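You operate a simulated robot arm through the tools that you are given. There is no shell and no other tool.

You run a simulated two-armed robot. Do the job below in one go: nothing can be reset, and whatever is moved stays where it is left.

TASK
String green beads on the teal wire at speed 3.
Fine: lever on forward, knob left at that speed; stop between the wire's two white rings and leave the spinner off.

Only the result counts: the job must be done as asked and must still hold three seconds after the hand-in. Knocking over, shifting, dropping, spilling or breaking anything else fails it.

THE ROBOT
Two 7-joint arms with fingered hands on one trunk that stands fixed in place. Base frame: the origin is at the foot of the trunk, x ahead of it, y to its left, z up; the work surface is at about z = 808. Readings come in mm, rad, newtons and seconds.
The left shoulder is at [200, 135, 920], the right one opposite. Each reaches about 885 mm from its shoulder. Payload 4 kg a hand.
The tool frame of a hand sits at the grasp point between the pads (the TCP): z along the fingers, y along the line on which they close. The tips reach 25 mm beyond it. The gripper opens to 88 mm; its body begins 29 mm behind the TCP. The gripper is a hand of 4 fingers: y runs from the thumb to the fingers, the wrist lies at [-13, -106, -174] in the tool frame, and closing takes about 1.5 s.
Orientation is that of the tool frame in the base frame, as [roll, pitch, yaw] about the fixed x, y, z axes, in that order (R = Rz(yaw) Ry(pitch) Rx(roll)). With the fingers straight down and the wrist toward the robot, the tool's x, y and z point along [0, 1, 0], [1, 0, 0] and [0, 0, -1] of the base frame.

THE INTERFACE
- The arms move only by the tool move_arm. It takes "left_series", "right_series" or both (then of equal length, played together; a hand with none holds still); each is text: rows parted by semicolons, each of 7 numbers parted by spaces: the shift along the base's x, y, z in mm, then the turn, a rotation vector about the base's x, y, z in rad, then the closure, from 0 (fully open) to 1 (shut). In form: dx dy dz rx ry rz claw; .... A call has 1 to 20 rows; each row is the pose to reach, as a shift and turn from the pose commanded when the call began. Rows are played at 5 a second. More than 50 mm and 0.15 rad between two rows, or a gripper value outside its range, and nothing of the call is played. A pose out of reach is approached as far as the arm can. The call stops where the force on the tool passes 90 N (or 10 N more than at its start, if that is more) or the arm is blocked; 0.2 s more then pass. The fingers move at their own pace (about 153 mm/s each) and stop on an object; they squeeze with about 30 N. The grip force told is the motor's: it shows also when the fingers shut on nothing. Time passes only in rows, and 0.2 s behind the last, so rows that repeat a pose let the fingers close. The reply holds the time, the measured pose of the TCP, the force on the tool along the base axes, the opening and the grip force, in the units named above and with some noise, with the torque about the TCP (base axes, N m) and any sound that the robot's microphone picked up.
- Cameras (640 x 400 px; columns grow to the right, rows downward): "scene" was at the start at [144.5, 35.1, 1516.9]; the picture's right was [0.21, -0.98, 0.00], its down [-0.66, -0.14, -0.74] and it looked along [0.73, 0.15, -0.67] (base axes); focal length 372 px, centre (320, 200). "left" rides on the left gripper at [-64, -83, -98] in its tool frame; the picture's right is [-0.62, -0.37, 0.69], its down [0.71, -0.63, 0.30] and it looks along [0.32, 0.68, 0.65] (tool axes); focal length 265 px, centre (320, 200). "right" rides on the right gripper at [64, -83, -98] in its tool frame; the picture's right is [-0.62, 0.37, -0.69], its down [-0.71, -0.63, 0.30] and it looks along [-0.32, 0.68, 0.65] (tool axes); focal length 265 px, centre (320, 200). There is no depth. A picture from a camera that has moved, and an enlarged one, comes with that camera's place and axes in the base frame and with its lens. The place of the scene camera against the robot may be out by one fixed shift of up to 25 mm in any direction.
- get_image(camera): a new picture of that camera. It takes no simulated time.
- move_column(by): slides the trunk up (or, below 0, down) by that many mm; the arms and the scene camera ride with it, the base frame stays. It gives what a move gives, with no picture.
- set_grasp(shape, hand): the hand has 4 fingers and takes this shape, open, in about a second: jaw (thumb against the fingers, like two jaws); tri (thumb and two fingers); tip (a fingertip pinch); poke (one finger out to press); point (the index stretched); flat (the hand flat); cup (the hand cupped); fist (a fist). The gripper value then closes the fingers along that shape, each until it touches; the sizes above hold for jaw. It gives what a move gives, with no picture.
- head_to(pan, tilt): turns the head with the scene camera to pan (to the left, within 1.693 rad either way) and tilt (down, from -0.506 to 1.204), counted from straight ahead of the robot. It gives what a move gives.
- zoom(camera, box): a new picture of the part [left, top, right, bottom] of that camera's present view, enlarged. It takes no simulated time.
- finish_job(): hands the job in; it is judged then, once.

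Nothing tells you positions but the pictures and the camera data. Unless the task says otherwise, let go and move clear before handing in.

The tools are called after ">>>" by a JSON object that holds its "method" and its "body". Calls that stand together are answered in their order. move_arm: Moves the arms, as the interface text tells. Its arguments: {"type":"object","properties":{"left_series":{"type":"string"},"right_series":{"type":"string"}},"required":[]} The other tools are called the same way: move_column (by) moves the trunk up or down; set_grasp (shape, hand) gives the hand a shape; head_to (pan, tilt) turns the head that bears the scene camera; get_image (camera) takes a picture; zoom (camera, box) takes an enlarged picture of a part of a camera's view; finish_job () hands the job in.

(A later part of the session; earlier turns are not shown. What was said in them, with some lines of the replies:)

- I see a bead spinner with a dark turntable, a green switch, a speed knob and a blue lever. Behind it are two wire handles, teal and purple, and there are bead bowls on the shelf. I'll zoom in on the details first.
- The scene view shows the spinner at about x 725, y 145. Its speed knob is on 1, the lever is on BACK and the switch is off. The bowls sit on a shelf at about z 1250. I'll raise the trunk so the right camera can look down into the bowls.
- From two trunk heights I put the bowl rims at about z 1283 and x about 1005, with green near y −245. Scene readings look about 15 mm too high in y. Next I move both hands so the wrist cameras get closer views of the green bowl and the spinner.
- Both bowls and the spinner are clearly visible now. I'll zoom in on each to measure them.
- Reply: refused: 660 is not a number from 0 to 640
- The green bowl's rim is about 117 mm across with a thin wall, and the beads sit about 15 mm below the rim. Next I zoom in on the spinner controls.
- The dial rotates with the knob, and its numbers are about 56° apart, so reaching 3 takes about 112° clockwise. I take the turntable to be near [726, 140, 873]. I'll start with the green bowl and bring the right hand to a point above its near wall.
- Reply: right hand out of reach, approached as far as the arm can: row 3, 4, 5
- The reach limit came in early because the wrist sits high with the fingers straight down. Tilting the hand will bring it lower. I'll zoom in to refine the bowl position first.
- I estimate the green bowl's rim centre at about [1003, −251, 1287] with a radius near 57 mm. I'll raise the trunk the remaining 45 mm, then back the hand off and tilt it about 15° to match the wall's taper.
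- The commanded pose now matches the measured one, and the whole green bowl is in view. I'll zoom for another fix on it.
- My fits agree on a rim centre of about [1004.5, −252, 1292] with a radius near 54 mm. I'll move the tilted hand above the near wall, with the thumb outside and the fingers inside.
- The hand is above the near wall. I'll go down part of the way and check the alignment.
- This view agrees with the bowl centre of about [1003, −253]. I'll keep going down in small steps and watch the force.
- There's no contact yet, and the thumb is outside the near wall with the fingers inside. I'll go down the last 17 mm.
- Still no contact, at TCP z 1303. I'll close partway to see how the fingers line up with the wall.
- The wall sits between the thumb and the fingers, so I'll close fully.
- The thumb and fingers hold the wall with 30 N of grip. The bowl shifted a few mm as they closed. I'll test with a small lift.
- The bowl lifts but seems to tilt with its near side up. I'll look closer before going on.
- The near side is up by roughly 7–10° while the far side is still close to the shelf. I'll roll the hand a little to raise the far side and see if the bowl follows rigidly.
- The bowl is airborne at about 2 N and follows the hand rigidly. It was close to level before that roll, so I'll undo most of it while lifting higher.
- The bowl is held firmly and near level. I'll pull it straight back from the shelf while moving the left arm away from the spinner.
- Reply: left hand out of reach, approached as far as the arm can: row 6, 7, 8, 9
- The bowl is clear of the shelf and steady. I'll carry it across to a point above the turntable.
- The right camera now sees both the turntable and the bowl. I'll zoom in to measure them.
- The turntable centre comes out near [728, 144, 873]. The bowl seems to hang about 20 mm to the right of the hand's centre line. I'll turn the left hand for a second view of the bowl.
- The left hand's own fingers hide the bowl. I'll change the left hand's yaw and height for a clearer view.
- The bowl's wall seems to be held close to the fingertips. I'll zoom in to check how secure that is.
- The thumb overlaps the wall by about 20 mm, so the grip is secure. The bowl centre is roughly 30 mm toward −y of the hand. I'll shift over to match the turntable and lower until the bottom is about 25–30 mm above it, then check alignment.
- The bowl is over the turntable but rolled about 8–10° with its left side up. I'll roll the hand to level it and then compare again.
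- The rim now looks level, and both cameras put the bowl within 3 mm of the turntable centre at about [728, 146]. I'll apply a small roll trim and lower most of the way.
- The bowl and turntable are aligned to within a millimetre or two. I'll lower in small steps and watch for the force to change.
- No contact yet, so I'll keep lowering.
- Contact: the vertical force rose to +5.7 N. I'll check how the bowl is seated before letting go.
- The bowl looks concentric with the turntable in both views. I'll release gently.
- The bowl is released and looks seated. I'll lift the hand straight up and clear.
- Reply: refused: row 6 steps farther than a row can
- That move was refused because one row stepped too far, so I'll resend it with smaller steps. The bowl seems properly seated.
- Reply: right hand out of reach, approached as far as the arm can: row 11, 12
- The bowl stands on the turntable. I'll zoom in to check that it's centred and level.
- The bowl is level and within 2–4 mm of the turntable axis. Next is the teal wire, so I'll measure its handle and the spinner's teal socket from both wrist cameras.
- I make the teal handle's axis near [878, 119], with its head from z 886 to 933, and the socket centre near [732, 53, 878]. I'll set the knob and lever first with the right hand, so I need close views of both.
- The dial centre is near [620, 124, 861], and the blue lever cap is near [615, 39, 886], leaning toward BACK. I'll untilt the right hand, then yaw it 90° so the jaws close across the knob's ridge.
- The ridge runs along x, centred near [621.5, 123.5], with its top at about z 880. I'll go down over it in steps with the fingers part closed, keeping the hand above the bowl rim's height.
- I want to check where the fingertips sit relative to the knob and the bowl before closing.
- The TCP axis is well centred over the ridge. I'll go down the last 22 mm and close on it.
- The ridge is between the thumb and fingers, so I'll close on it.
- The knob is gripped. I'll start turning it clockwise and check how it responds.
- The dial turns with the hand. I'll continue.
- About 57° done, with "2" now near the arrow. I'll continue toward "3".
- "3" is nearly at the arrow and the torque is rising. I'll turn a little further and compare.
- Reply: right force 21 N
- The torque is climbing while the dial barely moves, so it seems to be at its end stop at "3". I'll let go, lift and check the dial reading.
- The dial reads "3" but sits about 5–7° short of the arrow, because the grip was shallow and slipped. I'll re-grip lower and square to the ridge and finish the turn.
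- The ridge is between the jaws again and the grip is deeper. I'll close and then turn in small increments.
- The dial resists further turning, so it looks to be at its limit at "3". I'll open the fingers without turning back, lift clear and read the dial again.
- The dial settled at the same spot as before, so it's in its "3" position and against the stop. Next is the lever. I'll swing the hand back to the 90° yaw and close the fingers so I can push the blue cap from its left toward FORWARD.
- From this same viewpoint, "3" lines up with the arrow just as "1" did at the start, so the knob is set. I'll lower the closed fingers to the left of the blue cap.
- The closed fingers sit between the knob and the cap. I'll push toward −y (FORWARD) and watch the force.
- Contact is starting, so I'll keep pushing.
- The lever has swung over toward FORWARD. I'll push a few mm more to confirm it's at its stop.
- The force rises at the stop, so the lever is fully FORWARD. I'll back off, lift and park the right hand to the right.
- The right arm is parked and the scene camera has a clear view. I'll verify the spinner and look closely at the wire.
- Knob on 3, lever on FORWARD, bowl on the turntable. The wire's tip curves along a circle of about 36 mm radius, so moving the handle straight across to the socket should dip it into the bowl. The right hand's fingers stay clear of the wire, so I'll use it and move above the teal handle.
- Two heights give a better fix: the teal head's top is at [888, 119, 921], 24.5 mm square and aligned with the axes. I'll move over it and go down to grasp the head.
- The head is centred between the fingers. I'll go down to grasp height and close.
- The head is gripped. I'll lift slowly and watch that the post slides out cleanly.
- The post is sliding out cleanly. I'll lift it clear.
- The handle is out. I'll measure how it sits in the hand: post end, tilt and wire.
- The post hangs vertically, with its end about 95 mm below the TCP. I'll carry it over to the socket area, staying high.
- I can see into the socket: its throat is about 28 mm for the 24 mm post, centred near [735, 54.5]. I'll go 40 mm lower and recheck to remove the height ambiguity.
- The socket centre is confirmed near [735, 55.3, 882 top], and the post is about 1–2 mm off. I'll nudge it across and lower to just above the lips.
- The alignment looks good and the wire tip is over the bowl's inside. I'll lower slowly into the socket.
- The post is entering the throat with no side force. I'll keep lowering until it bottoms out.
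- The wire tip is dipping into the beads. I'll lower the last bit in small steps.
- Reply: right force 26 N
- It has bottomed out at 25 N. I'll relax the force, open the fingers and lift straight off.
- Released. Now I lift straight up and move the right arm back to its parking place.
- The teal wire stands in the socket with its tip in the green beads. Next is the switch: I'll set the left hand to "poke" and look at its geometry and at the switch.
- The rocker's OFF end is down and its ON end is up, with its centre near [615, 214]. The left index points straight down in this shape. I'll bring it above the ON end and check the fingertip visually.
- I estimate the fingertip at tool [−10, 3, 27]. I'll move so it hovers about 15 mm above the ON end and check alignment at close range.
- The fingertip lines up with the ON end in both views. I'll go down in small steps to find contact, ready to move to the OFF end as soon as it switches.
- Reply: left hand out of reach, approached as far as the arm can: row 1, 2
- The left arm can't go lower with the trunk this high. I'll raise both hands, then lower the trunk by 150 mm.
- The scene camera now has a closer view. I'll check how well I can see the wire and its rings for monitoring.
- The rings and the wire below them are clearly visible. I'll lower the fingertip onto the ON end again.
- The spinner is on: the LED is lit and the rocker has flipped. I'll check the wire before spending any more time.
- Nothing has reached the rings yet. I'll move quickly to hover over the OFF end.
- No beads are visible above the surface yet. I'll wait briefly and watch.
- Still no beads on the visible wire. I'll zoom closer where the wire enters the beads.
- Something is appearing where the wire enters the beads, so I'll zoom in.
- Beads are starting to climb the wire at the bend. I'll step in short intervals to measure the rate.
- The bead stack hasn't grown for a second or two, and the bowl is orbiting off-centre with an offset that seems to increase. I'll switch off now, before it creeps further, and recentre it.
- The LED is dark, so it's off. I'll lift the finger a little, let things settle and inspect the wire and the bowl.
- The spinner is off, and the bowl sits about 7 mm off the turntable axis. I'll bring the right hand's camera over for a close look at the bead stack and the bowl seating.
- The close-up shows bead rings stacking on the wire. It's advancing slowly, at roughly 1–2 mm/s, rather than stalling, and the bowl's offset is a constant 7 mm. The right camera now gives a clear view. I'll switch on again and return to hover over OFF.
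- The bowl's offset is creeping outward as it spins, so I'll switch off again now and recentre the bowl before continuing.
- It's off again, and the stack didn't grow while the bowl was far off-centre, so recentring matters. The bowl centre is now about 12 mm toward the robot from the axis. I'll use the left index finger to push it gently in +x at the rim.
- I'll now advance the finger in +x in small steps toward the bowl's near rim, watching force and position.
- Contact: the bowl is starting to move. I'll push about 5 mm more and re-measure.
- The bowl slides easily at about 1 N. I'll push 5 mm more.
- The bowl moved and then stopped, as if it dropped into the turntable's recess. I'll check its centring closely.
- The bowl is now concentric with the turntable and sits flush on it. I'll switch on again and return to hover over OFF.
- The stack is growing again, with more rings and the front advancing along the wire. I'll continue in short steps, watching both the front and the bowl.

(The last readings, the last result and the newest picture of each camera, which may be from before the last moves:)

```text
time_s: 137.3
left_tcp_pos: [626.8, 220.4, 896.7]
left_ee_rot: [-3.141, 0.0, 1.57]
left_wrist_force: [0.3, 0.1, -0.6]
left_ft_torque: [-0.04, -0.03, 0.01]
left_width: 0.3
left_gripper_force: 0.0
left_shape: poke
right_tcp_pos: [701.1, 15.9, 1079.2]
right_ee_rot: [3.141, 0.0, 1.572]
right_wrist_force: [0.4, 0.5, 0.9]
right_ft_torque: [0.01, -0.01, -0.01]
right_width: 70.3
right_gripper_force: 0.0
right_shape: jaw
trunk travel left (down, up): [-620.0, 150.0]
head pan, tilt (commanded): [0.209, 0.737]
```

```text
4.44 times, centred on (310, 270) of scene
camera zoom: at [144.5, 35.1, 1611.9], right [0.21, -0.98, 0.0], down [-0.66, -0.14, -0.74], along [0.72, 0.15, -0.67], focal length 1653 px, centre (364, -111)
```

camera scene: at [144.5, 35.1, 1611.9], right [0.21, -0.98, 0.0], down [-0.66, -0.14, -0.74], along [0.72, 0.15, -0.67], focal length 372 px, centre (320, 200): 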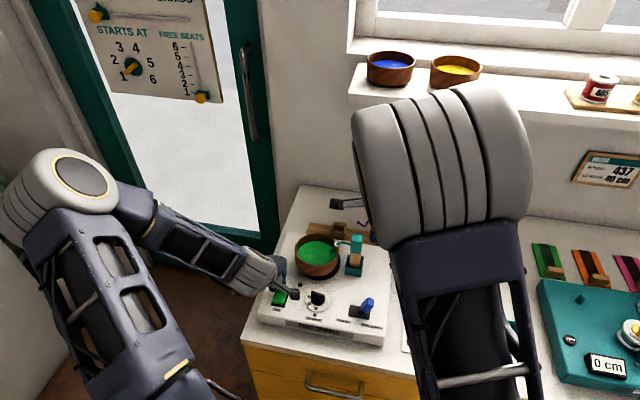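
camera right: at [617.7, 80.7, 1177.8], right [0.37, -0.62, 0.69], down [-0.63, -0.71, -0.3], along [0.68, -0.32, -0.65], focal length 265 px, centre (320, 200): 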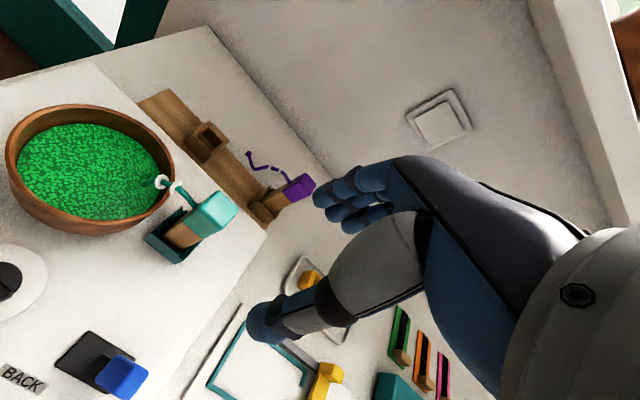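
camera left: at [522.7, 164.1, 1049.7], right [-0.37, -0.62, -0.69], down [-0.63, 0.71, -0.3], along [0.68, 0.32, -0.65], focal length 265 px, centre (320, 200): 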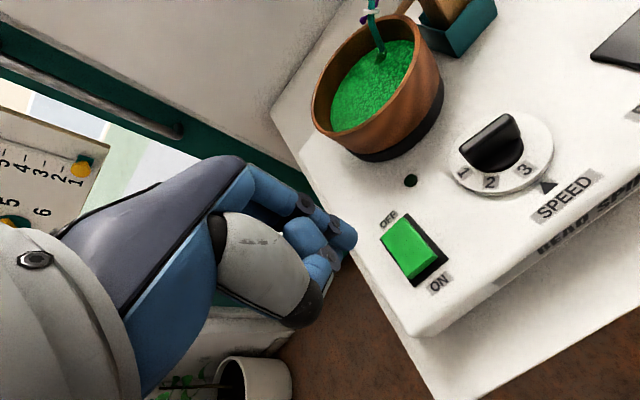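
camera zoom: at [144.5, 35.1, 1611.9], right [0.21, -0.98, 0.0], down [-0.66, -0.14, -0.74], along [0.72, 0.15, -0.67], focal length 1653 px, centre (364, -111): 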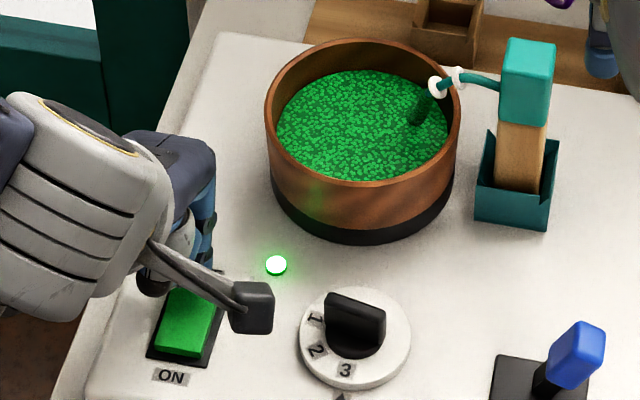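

The front is nearing the first ring. I'll continue with 1 s steps.

>>> {"method": "move_arm", "body": {"left_series": "0 0 0 0 0 0 0; 0 0 0 0 0 0 0; 0 0 0 0 0 0 0; 0 0 0 0 0 0 0"}}

>>> {"method": "zoom", "body": {"camera": "right", "box": [135, 165, 195, 205]}}

>>> {"method": "zoom", "body": {"camera": "scene", "box": [320, 230, 365, 258]}}

```text
time_s: 138.3
left_tcp_pos: [626.0, 221.1, 895.8]
left_ee_rot: [-3.141, 0.001, 1.573]
left_wrist_force: [0.0, 0.1, -0.5]
left_ft_torque: [0.0, 0.01, 0.01]
left_width: 0.4
left_gripper_force: 0.1
left_shape: poke
right_tcp_pos: [700.0, 15.4, 1079.0]
right_ee_rot: [3.141, -0.001, 1.574]
right_wrist_force: [-0.1, -0.4, -0.7]
right_ft_torque: [0.01, 0.01, 0.0]
right_width: 70.3
right_gripper_force: 0.1
right_shape: jaw
trunk travel left (down, up): [-620.0, 150.0]
head pan, tilt (commanded): [0.209, 0.737]
```

```text
10.00 times, centred on (165, 185) of right
camera zoom: at [617.7, 80.7, 1177.8], right [0.37, -0.62, 0.69], down [-0.63, -0.71, -0.3], along [0.68, -0.32, -0.65], focal length 2654 px, centre (1870, 350)
```

zoom: 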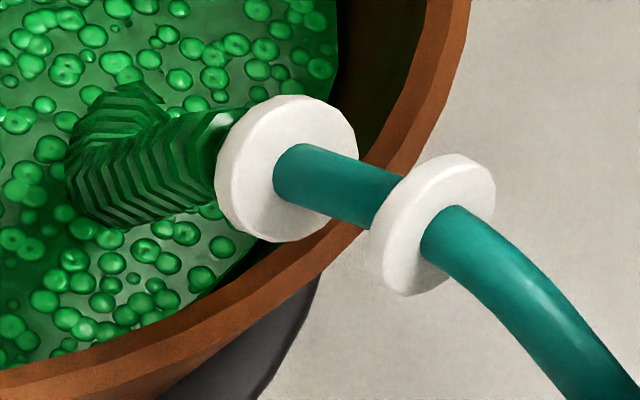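

```text
14.22 times, centred on (342, 244) of scene
camera zoom: at [144.5, 35.1, 1611.9], right [0.21, -0.98, 0.0], down [-0.66, -0.14, -0.74], along [0.72, 0.15, -0.67], focal length 5291 px, centre (0, -426)
```

zoom: 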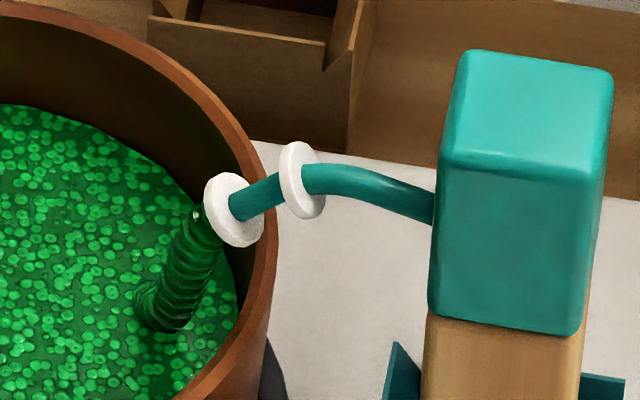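

The stack has reached the first ring. From here I use shorter steps.

>>> {"method": "move_arm", "body": {"left_series": "0 0 0 0 0 0 0; 0 0 0 0 0 0 0; 0 0 0 0 0 0 0"}}

>>> {"method": "zoom", "body": {"camera": "right", "box": [135, 165, 195, 205]}}

>>> {"method": "zoom", "body": {"camera": "scene", "box": [320, 230, 365, 258]}}

```text
time_s: 139.1
left_tcp_pos: [626.1, 221.2, 896.9]
left_ee_rot: [3.14, 0.001, 1.57]
left_wrist_force: [0.2, 0.2, 1.3]
left_ft_torque: [0.0, 0.01, 0.01]
left_width: 0.0
left_gripper_force: 0.1
left_shape: poke
right_tcp_pos: [701.8, 15.3, 1080.0]
right_ee_rot: [-3.14, 0.002, 1.571]
right_wrist_force: [0.0, -0.4, 0.0]
right_ft_torque: [0.01, 0.03, -0.07]
right_width: 70.1
right_gripper_force: 0.0
right_shape: jaw
trunk travel left (down, up): [-620.0, 150.0]
head pan, tilt (commanded): [0.209, 0.737]
```

```text
10.00 times, centred on (165, 185) of right
camera zoom: at [617.7, 80.7, 1177.8], right [0.37, -0.62, 0.69], down [-0.63, -0.71, -0.3], along [0.68, -0.32, -0.65], focal length 2654 px, centre (1870, 350)
```

zoom: 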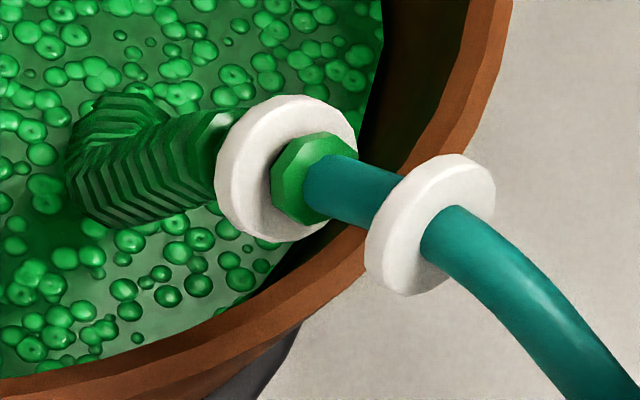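

```text
14.22 times, centred on (342, 244) of scene
camera zoom: at [144.5, 35.1, 1611.9], right [0.21, -0.98, 0.0], down [-0.66, -0.14, -0.74], along [0.72, 0.15, -0.67], focal length 5291 px, centre (0, -426)
```

zoom: 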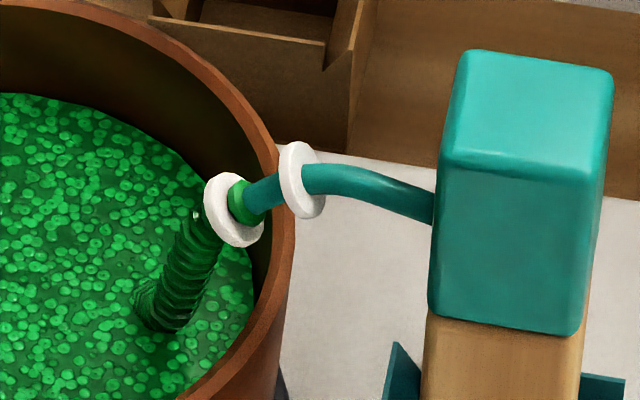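

One bead has passed the first ring, so I'll press OFF now.

>>> {"method": "move_arm", "body": {"left_series": "1 -0.5 -10.5 0 0 0 0; 1 -0.5 -10.5 0 0 0 0"}}

>>> {"method": "zoom", "body": {"camera": "right", "box": [135, 165, 195, 205]}}

>>> {"method": "zoom", "body": {"camera": "scene", "box": [250, 225, 370, 315]}}

```text
time_s: 139.7
left_tcp_pos: [629.1, 220.2, 885.7]
left_ee_rot: [-3.14, 0.0, 1.571]
left_wrist_force: [-0.4, 0.0, 1.2]
left_ft_torque: [0.01, -0.02, -0.02]
left_width: 0.2
left_gripper_force: 0.1
left_shape: poke
right_tcp_pos: [700.5, 16.6, 1079.9]
right_ee_rot: [3.141, 0.001, 1.572]
right_wrist_force: [0.6, 0.7, -0.8]
right_ft_torque: [-0.03, -0.01, -0.03]
right_width: 70.3
right_gripper_force: 0.0
right_shape: jaw
trunk travel left (down, up): [-620.0, 150.0]
head pan, tilt (commanded): [0.209, 0.737]
```

```text
10.00 times, centred on (165, 185) of right
camera zoom: at [617.7, 80.7, 1177.8], right [0.37, -0.62, 0.69], down [-0.63, -0.72, -0.3], along [0.68, -0.32, -0.65], focal length 2654 px, centre (1870, 350)
```

zoom: 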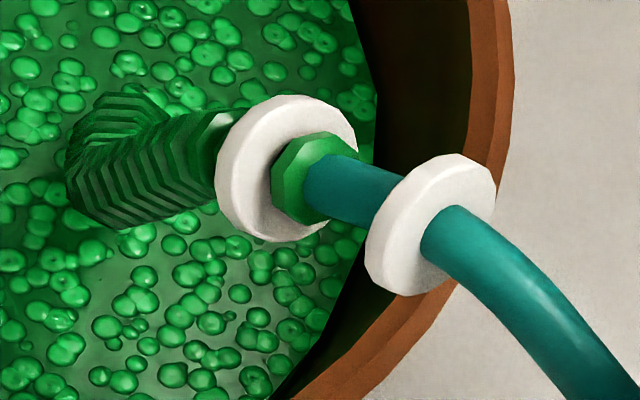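

```text
4.44 times, centred on (310, 270) of scene
camera zoom: at [144.5, 35.1, 1611.9], right [0.21, -0.98, 0.0], down [-0.66, -0.14, -0.74], along [0.73, 0.15, -0.67], focal length 1653 px, centre (364, -111)
```

zoom: 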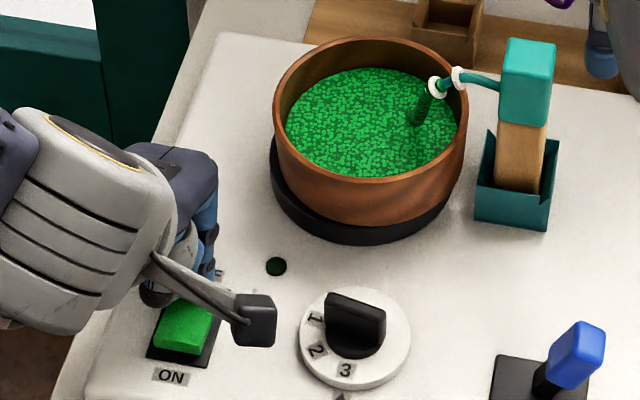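

It's off: the LED is dark and the stack ends between the two white rings. I'll lift the left hand clear and park both arms.

>>> {"method": "move_arm", "body": {"left_series": "0 0 10 0 0 0 0; -2 2 35 0 0 0 0; -10 10 75 0 0 0 0; -25 25 115 0 0 0 0; -45 45 150 0 0 0 0; -70 65 180 0 0 0 0; -95 80 200 0 0 0 0; -100 85 200 0 0 0 0; -100 85 200 0 0 0 0", "right_series": "0 -20 10 0 0 0 0.2; -5 -55 15 0 0 0 0.2; -20 -95 15 0 0 0 0.2; -40 -135 15 0 0 0 0.2; -60 -170 15 0 0 0 0.2; -80 -200 15 0 0 0 0.2; -100 -220 15 0 0 0 0.2; -110 -226 15 0 0 0 0.2; -110 -226 15 0 0 0 0.2"}}

>>> {"method": "get_image", "body": {"camera": "scene"}}

>>> {"method": "zoom", "body": {"camera": "scene", "box": [320, 230, 365, 258]}}

>>> {"method": "zoom", "body": {"camera": "scene", "box": [250, 225, 400, 345]}}

```text
time_s: 141.7
left_tcp_pos: [529.3, 304.1, 1086.5]
left_ee_rot: [-3.141, -0.002, 1.569]
left_wrist_force: [-1.4, -0.4, 0.0]
left_ft_torque: [0.01, 0.01, 0.02]
left_width: 0.2
left_gripper_force: 0.1
left_shape: poke
right_tcp_pos: [590.7, -205.6, 1095.0]
right_ee_rot: [3.141, 0.0, 1.573]
right_wrist_force: [0.2, -0.1, 0.0]
right_ft_torque: [0.01, -0.02, 0.0]
right_width: 70.3
right_gripper_force: 0.1
right_shape: jaw
trunk travel left (down, up): [-620.0, 150.0]
head pan, tilt (commanded): [0.209, 0.737]
```

```text
taken
camera scene: at [144.5, 35.1, 1611.9], right [0.21, -0.98, 0.0], down [-0.66, -0.14, -0.74], along [0.72, 0.15, -0.67], focal length 372 px, centre (320, 200)
```

scene: 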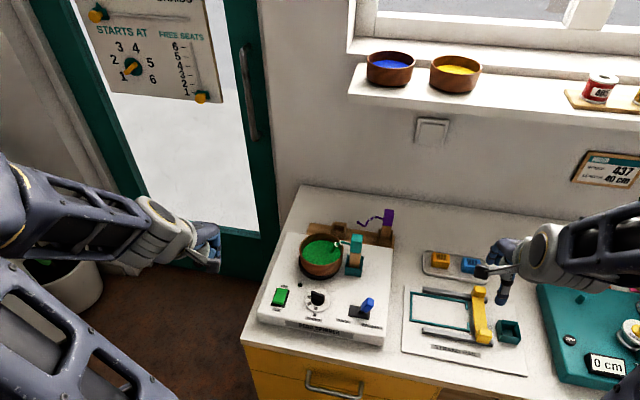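

```text
14.22 times, centred on (342, 244) of scene
camera zoom: at [144.5, 35.1, 1611.9], right [0.21, -0.98, 0.0], down [-0.66, -0.14, -0.74], along [0.72, 0.15, -0.67], focal length 5291 px, centre (0, -426)
```

zoom: 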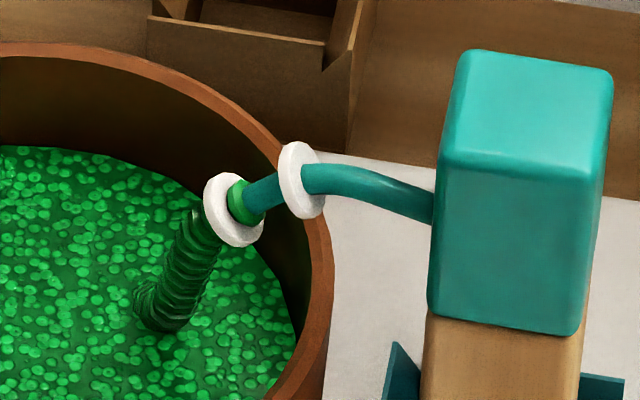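

```text
3.33 times, centred on (325, 285) of scene
camera zoom: at [144.5, 35.1, 1611.9], right [0.21, -0.98, 0.0], down [-0.66, -0.14, -0.74], along [0.72, 0.15, -0.67], focal length 1240 px, centre (303, -83)
```

zoom: 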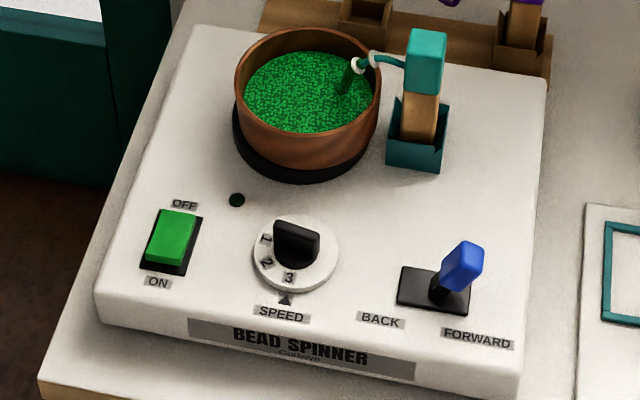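

Everything checks out: the spinner is off, the lever is on FORWARD, the knob is on 3 and the green beads end between the two white rings. Both hands are clear and nothing is moving, so I'm handing in.

>>> {"method": "finish_job", "body": {}}

```text
The job is handed in.
```

I strung green beads onto the teal wire at speed 3 and handed the job in. The stack ends between the two white rings, with one bead past the lower ring, about a third of the way across the gap.

At the last check before hand-in:
- **Spinner:** switched off, LED dark and the bowl stopped.
- **Knob:** left on 3. It rests at its end stop, with "3" lined up with the arrow as well as "1" was at the start.
- **Lever:** on FORWARD, pushed to its stop.
- **Setup:** the green bowl is still on the turntable and the teal wire is still in the spinner's socket.
- **Hands:** both are clear of everything.

- **Restarts:** The bowl sat off-centre and crept outward while spinning, and the beads stopped climbing. I switched off, slid it back to the middle with a finger and ran it again, so the beads went on over three separate runs. It was still a few millimetres off-centre when I stopped.
- **Other objects:** I saw nothing spilled, knocked over or shifted.
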